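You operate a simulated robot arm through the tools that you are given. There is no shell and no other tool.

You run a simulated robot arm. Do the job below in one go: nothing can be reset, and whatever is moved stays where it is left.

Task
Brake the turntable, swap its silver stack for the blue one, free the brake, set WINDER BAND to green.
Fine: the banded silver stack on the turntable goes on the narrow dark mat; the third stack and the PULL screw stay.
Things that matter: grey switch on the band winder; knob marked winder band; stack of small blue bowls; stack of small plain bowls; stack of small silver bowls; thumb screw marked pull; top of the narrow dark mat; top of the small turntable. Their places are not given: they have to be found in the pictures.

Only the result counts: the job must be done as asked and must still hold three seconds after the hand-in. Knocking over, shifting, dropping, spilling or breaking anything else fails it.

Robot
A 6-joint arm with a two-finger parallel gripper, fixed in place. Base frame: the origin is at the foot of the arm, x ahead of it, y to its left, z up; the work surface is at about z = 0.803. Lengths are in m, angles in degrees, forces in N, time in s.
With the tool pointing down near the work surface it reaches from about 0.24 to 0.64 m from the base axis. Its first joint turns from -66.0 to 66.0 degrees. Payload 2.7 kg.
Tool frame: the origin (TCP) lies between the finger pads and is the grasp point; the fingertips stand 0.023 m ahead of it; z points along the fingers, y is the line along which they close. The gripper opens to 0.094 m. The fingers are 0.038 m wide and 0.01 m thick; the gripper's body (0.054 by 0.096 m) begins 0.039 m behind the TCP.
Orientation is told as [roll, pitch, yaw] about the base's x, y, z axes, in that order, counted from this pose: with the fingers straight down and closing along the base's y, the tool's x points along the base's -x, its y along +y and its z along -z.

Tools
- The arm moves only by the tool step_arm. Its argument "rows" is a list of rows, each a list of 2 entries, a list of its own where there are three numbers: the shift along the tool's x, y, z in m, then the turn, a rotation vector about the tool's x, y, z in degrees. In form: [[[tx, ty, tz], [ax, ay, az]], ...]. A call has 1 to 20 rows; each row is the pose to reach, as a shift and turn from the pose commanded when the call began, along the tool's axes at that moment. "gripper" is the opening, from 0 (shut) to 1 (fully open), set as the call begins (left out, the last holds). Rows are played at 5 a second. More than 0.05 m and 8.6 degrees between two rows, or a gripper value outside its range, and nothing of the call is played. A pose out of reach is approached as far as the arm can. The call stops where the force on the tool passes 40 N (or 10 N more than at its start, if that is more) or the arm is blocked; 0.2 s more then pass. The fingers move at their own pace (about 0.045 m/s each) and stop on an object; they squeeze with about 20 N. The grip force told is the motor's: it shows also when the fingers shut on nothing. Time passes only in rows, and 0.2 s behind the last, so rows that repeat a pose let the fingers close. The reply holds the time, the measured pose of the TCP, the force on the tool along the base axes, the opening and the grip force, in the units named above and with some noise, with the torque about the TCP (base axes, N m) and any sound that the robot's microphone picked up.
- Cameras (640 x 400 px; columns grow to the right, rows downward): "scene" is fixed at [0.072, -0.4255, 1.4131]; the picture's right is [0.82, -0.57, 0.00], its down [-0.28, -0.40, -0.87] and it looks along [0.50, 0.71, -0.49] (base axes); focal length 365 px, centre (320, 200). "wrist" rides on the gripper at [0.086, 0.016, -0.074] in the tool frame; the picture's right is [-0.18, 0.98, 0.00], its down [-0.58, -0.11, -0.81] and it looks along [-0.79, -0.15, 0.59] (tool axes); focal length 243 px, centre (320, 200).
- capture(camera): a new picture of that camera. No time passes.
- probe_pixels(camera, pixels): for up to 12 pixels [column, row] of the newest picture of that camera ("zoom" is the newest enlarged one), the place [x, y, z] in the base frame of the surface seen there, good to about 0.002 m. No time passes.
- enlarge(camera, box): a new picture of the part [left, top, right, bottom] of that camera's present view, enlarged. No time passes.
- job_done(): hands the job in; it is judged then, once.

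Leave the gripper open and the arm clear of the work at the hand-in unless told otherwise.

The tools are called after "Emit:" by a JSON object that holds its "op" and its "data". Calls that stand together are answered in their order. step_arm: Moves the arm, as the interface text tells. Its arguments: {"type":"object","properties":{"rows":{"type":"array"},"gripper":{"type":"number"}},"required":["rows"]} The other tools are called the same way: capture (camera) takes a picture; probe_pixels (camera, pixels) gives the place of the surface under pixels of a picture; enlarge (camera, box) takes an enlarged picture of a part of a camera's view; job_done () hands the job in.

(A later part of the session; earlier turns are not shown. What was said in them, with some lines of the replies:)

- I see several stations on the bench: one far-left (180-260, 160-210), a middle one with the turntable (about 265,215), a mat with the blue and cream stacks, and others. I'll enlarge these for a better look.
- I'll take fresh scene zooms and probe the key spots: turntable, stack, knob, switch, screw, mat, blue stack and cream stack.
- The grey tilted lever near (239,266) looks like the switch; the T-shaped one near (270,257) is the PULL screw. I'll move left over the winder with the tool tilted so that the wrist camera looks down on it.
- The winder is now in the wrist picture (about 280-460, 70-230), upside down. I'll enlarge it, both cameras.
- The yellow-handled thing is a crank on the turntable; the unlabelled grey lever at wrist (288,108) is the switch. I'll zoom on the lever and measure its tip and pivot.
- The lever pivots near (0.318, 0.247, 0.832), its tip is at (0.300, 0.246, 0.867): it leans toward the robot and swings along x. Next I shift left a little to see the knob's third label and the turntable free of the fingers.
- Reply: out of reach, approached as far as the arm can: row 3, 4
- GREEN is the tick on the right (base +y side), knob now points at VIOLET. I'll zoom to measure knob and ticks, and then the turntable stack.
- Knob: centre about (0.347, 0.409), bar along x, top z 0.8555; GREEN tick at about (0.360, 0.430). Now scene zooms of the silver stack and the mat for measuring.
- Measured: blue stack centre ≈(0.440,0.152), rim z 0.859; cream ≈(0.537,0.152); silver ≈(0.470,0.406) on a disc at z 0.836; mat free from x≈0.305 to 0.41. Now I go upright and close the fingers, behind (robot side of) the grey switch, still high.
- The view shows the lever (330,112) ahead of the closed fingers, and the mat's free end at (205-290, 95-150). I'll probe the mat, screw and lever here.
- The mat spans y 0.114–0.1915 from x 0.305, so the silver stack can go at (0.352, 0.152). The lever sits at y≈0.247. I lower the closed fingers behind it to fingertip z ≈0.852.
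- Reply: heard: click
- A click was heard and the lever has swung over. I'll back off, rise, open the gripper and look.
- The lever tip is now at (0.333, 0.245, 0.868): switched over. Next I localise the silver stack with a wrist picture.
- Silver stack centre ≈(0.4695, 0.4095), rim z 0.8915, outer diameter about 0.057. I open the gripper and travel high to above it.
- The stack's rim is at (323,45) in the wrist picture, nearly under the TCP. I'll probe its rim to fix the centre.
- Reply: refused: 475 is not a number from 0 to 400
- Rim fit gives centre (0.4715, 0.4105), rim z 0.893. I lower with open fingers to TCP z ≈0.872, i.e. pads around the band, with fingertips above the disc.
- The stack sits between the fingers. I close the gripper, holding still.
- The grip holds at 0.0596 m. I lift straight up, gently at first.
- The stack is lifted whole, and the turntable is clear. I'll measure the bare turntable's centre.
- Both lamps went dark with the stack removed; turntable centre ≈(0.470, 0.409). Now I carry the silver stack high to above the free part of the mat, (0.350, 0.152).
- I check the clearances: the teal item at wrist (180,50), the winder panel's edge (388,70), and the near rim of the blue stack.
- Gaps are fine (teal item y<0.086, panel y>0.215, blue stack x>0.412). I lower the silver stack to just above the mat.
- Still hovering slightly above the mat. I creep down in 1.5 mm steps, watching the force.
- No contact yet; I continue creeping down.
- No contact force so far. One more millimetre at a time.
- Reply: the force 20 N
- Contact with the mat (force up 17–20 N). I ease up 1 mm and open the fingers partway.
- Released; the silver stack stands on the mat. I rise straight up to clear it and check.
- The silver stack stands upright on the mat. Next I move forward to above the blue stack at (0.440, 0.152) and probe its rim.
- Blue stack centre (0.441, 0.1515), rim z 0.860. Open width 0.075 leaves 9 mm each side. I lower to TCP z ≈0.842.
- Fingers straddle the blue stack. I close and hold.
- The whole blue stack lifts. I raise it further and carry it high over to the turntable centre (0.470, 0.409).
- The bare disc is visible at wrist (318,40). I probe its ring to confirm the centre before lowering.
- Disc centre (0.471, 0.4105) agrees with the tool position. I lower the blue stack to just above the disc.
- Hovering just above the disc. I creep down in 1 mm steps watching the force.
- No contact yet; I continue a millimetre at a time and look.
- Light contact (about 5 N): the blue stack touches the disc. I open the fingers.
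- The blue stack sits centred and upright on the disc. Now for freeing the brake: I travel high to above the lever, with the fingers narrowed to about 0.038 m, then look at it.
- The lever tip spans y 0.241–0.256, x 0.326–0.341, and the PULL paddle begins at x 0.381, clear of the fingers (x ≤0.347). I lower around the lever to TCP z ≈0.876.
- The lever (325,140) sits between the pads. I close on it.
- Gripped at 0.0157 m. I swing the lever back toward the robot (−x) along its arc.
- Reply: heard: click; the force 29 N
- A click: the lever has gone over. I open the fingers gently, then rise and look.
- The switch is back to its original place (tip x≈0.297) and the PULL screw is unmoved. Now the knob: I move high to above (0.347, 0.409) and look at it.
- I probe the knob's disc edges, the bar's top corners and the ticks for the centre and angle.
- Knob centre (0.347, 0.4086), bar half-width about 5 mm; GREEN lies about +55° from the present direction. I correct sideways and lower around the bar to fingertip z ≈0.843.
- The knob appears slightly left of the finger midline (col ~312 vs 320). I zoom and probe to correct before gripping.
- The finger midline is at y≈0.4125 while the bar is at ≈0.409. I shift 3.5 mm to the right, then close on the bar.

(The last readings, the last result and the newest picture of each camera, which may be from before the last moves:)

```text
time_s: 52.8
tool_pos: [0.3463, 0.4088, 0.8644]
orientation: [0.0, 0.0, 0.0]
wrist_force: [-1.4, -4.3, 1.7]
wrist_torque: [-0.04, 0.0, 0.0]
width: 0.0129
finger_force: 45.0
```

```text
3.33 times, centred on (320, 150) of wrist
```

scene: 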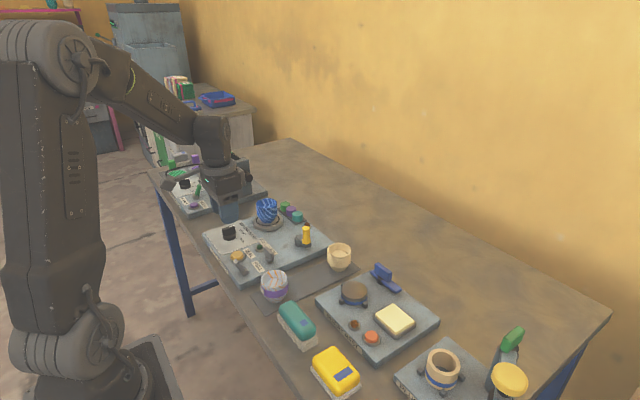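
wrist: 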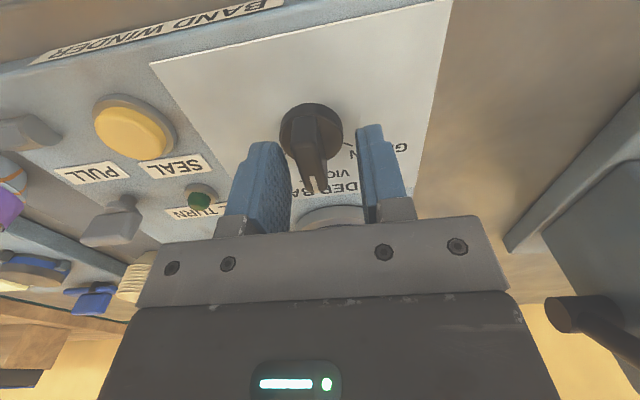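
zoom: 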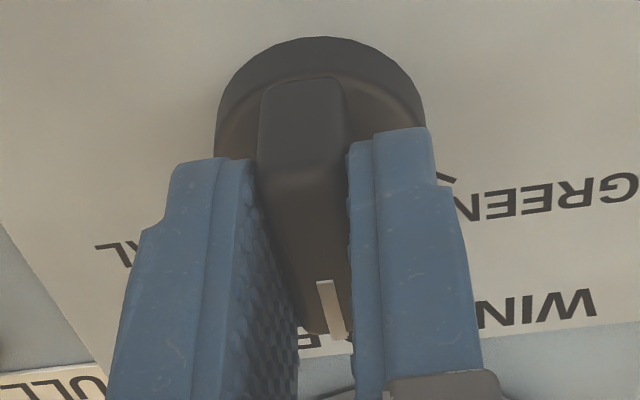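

Gripped at 0.0129 m. I turn by a first 16° toward +y (GREEN) and check.

Emit:
{"op": "step_arm", "data": {"rows": [[[0, 0, 0], [0, 0, -8]], [[0, 0, 0], [0, 0, -16]], [[0, 0, 0], [0, 0, -16]]]}}

Emit:
{"op": "capture", "data": {"camera": "wrist"}}

```text
time_s: 53.6
tool_pos: [0.3467, 0.4083, 0.8651]
orientation: [0.1, -0.1, 16.1]
wrist_force: [-0.9, 2.7, 8.3]
wrist_torque: [-0.41, 1.48, 0.02]
width: 0.0127
finger_force: 45.1
```

```text
taken
```

wrist: 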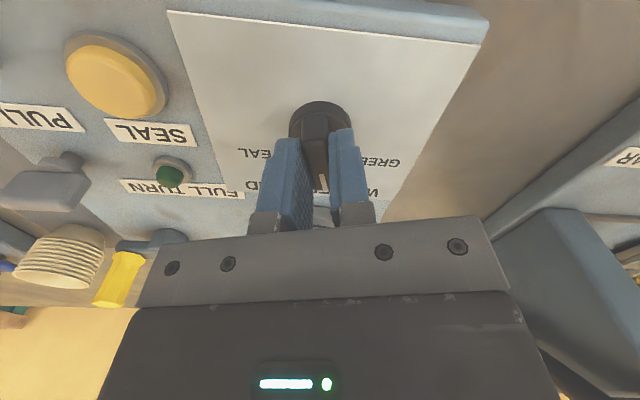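

Yaw is +16° and the knob follows toward GREEN. I turn the rest to about 55° in total.

Emit:
{"op": "step_arm", "data": {"rows": [[[0, 0, 0], [0, 0, -8]], [[0, 0, 0], [0, 0, -16]], [[0, 0, 0], [0, 0, -24]], [[0, 0, 0], [0, 0, -32]], [[0, 0, 0], [0, 0, -39]], [[0, 0, 0], [0, 0, -39]]]}}

Emit:
{"op": "capture", "data": {"camera": "wrist"}}

Emit:
{"op": "enlarge", "data": {"camera": "scene", "box": [190, 195, 286, 255]}}

```text
time_s: 55.0
tool_pos: [0.348, 0.4074, 0.8647]
orientation: [0.0, -0.2, 55.1]
wrist_force: [-6.5, 11.3, 18.7]
wrist_torque: [0.28, 0.04, -0.28]
width: 0.013
finger_force: 44.7
```

```text
taken
```

wrist: 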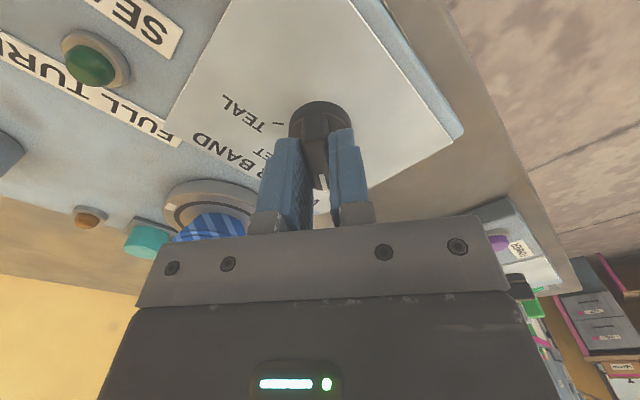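

```text
6.67 times, centred on (238, 225) of scene
```

zoom: 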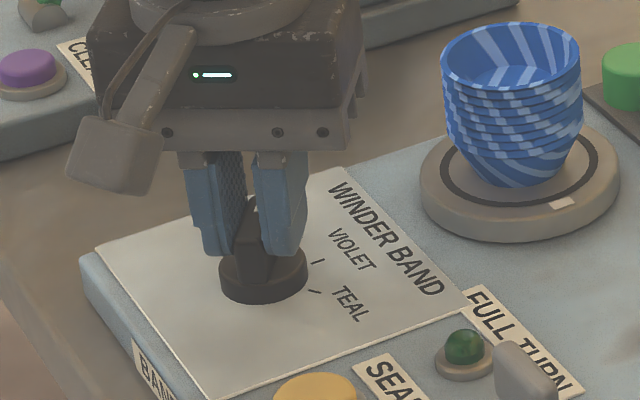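

Yaw is 55°. I open the fingers to 0.4, rise straight up, and check the pointer.

Emit:
{"op": "step_arm", "data": {"rows": [[[0, 0, 0], [0, 0, 0]], [[0, 0, 0], [0, 0, 0]], [[0, 0, 0], [0, 0, 0]]], "gripper": 0.4}}

Emit:
{"op": "step_arm", "data": {"rows": [[[0, 0, -0.02], [0, 0, 0]], [[0, 0, -0.06], [0, 0, 0]], [[0, 0, -0.1], [0, 0, 0]], [[0, 0, -0.14], [0, 0, 0]], [[0, 0, -0.14], [0, 0, 0]]]}}

Emit:
{"op": "capture", "data": {"camera": "wrist"}}

Emit:
{"op": "enlarge", "data": {"camera": "wrist", "box": [270, 0, 366, 72]}}

Emit:
{"op": "enlarge", "data": {"camera": "scene", "box": [205, 215, 269, 255]}}

```text
time_s: 55.8
tool_pos: [0.3488, 0.406, 0.8634]
orientation: [0.0, 0.1, 55.1]
wrist_force: [-0.7, 1.3, 0.1]
wrist_torque: [0.02, -0.01, -0.01]
width: 0.0376
finger_force: 0.0
```

```text
time_s: 57.0
tool_pos: [0.3447, 0.408, 1.006]
orientation: [0.0, 0.0, 55.0]
wrist_force: [-0.3, 0.6, 0.3]
wrist_torque: [0.01, 0.0, -0.01]
width: 0.0376
finger_force: 0.0
```

```text
taken
```

wrist: 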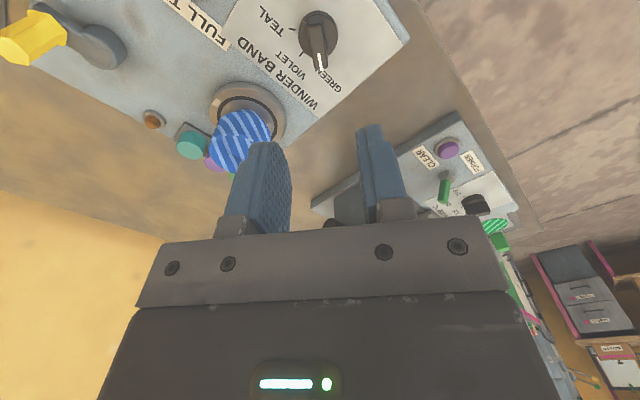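

```text
5.56 times, centred on (318, 36) of wrist
```

zoom: 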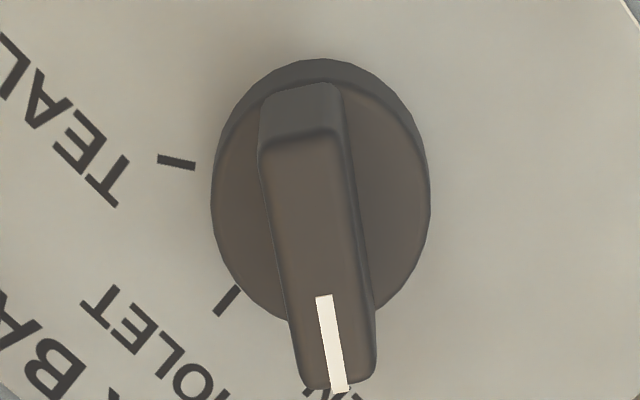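

```text
10.00 times, centred on (237, 235) of scene
```

zoom: 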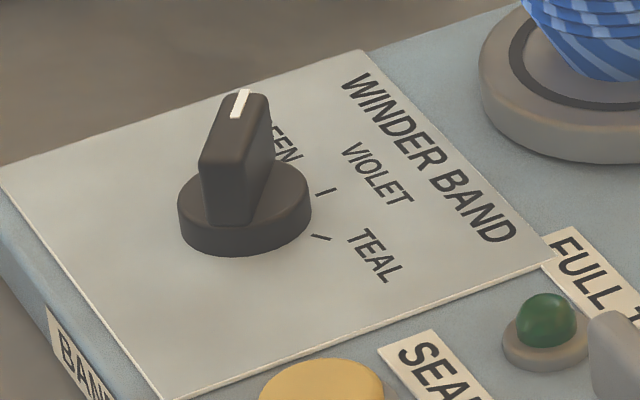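

The pointer now points toward GREEN. I zoom further to compare the bar direction with the tick exactly.

Emit:
{"op": "enlarge", "data": {"camera": "wrist", "box": [280, 30, 360, 90]}}

Emit:
{"op": "enlarge", "data": {"camera": "wrist", "box": [282, 0, 362, 90]}}

Emit:
{"op": "probe_pixels", "data": {"camera": "zoom", "pixels": [[245, 110], [300, 108], [275, 290], [325, 285], [298, 230], [308, 290], [172, 118], [200, 120], [222, 235], [233, 215], [315, 310], [305, 305]]}}

```text
6.67 times, centred on (320, 60) of wrist
```

zoom: 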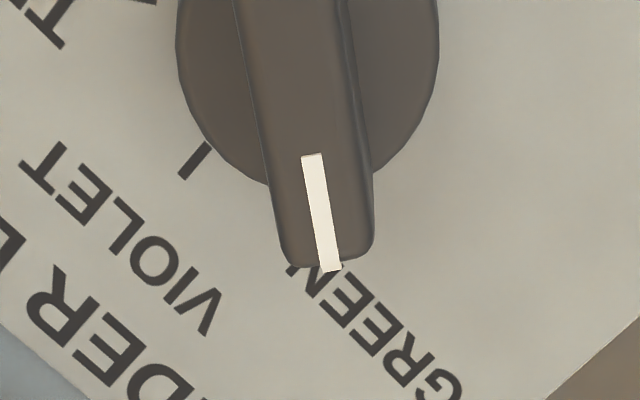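

```text
4.44 times, centred on (322, 45) of wrist
```

zoom: 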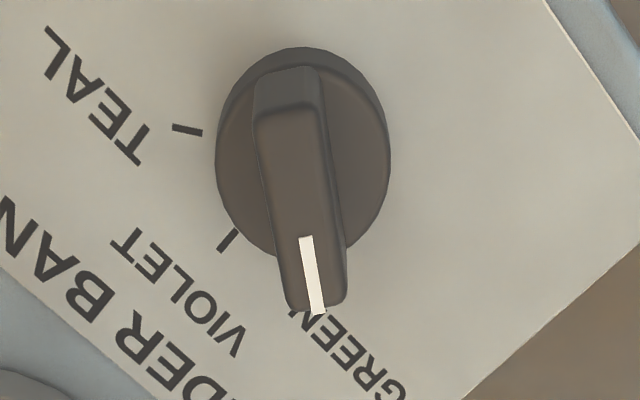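

```text
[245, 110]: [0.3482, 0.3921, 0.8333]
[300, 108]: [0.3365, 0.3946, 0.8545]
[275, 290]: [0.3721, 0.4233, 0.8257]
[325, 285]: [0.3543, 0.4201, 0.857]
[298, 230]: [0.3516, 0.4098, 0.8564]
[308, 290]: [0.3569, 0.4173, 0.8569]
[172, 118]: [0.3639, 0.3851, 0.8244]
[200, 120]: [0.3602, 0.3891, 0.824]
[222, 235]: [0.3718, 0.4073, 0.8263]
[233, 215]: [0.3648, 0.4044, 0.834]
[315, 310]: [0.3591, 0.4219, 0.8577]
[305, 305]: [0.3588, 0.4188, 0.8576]
```

By ray geometry the bar points to about 54°, and the GREEN tick is at about 53.5°: set. I now retreat: turn the wrist back, rise and move clear with the gripper open.

Emit:
{"op": "step_arm", "data": {"rows": [[[0, 0, -0.02], [0, 0, 0]], [[0, 0, -0.05], [0, 0, 8]], [[0, 0, -0.08], [0, 0, 16]], [[0, 0, -0.1], [0, 0, 24]], [[0, 0, -0.1], [0, 0, 32]], [[0, 0, -0.1], [0, 0, 40]], [[0, 0, -0.1], [0, 0, 48]], [[0, 0, -0.1], [0, 0, 55]], [[0, 0, -0.1], [0, 0, 55]]]}}

Emit:
{"op": "step_arm", "data": {"rows": [[[0.03, -0.03, 0], [0, 0, 0]], [[0.05, -0.07, 0], [0, 0, 0]], [[0.06, -0.11, 0], [0, 0, 0]], [[0.06, -0.15, 0], [0, 0, 0]], [[0.06, -0.15, 0], [0, 0, 0]]], "gripper": 1}}

Emit:
{"op": "capture", "data": {"camera": "scene"}}

Emit:
{"op": "enlarge", "data": {"camera": "scene", "box": [190, 190, 350, 290]}}

Emit:
{"op": "enlarge", "data": {"camera": "scene", "box": [240, 230, 400, 330]}}

Emit:
{"op": "capture", "data": {"camera": "wrist"}}

```text
time_s: 59.0
tool_pos: [0.3481, 0.4074, 1.1042]
orientation: [0.0, 0.0, -0.1]
wrist_force: [-0.8, -0.2, -0.5]
wrist_torque: [0.0, -0.03, -0.01]
width: 0.0381
finger_force: 0.0
```

```text
time_s: 60.2
tool_pos: [0.2887, 0.2581, 1.1025]
orientation: [0.0, -0.1, 0.0]
wrist_force: [0.8, 0.5, 0.3]
wrist_torque: [0.03, 0.01, 0.03]
width: 0.094
finger_force: 0.0
```

```text
taken
```

scene: 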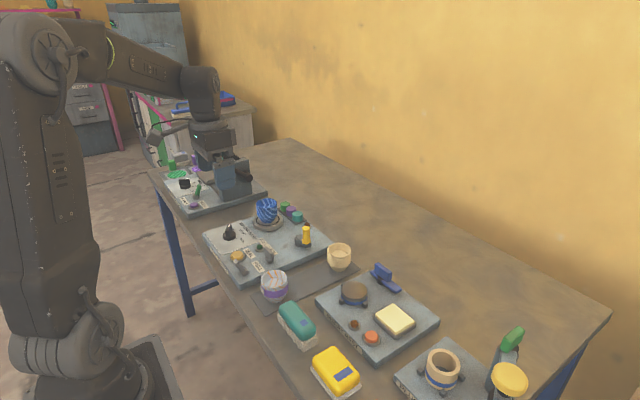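

```text
4.00 times, centred on (270, 240) of scene
```

zoom: 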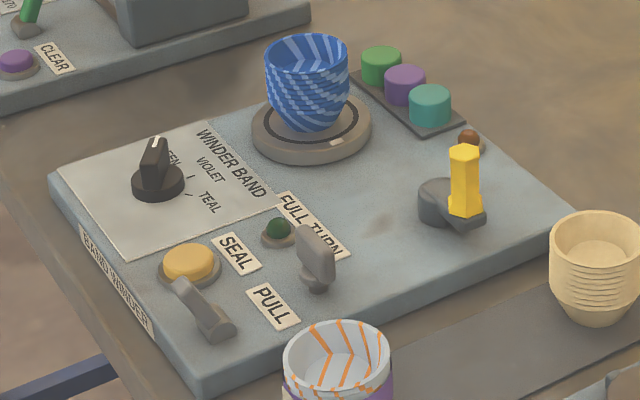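

```text
4.00 times, centred on (320, 280) of scene
```

zoom: 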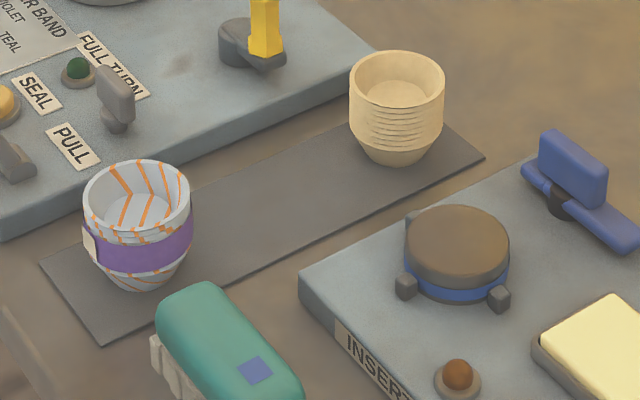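

```text
taken
```

wrist: 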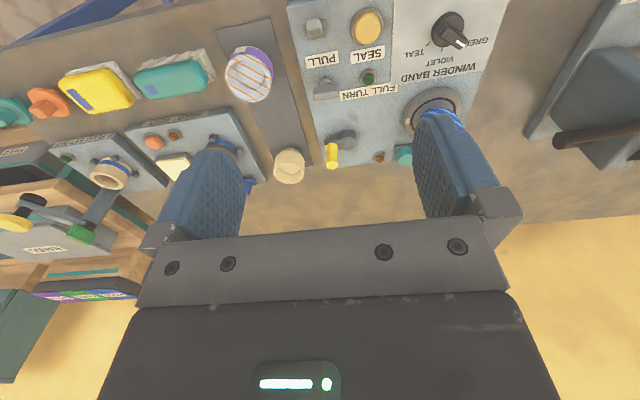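

Everything looks right. One last zoom on the knob in the wrist picture at (448,32) to confirm the pointer meets the GREEN tick.

Emit:
{"op": "enlarge", "data": {"camera": "wrist", "box": [400, 0, 496, 70]}}

```text
5.71 times, centred on (448, 35) of wrist
```

zoom: 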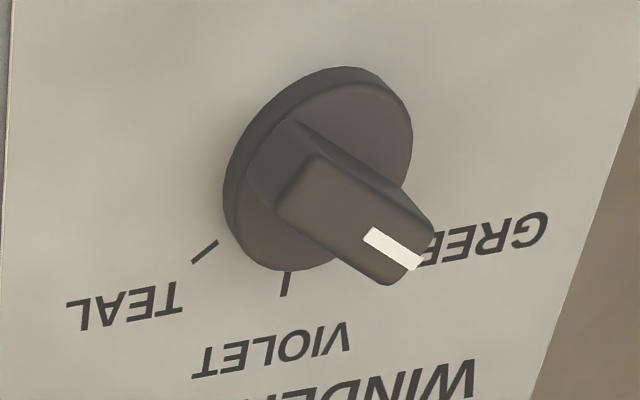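

The final pictures show:
- The knob points at GREEN.
- The grey switch is back in its first position.
- The blue stack is on the turntable.
- The banded silver stack is on the mat.
- The cream stack and PULL screw have not moved.
- The arm is clear and the gripper is open.

I hand the job in.

Emit:
{"op": "job_done", "data": {}}

```text
The job is handed in.
```

The job is done and handed in; no verdict came back.

- **Brake:** I flipped the grey switch on the band winder to brake the turntable before the swap, then flipped it back. I heard a click each time. The switch has no label, so I took it to be the brake. Neither lamp reacted when I set it.
- **Stacks:** The banded silver stack stands upright on the free end of the narrow dark mat. The blue stack sits centred on the turntable. The plain stack stayed where it was.
- **Knob:** WINDER BAND points at green, within about 1° of the mark by my measurement.
- **PULL screw:** It measured in the same place before and after I worked the switch.

The green FULL TURN lamp and the orange lamp by the crank both went dark when I lifted the silver stack. They stayed dark with the blue stack in place.

The arm is clear of the work and the gripper is open.
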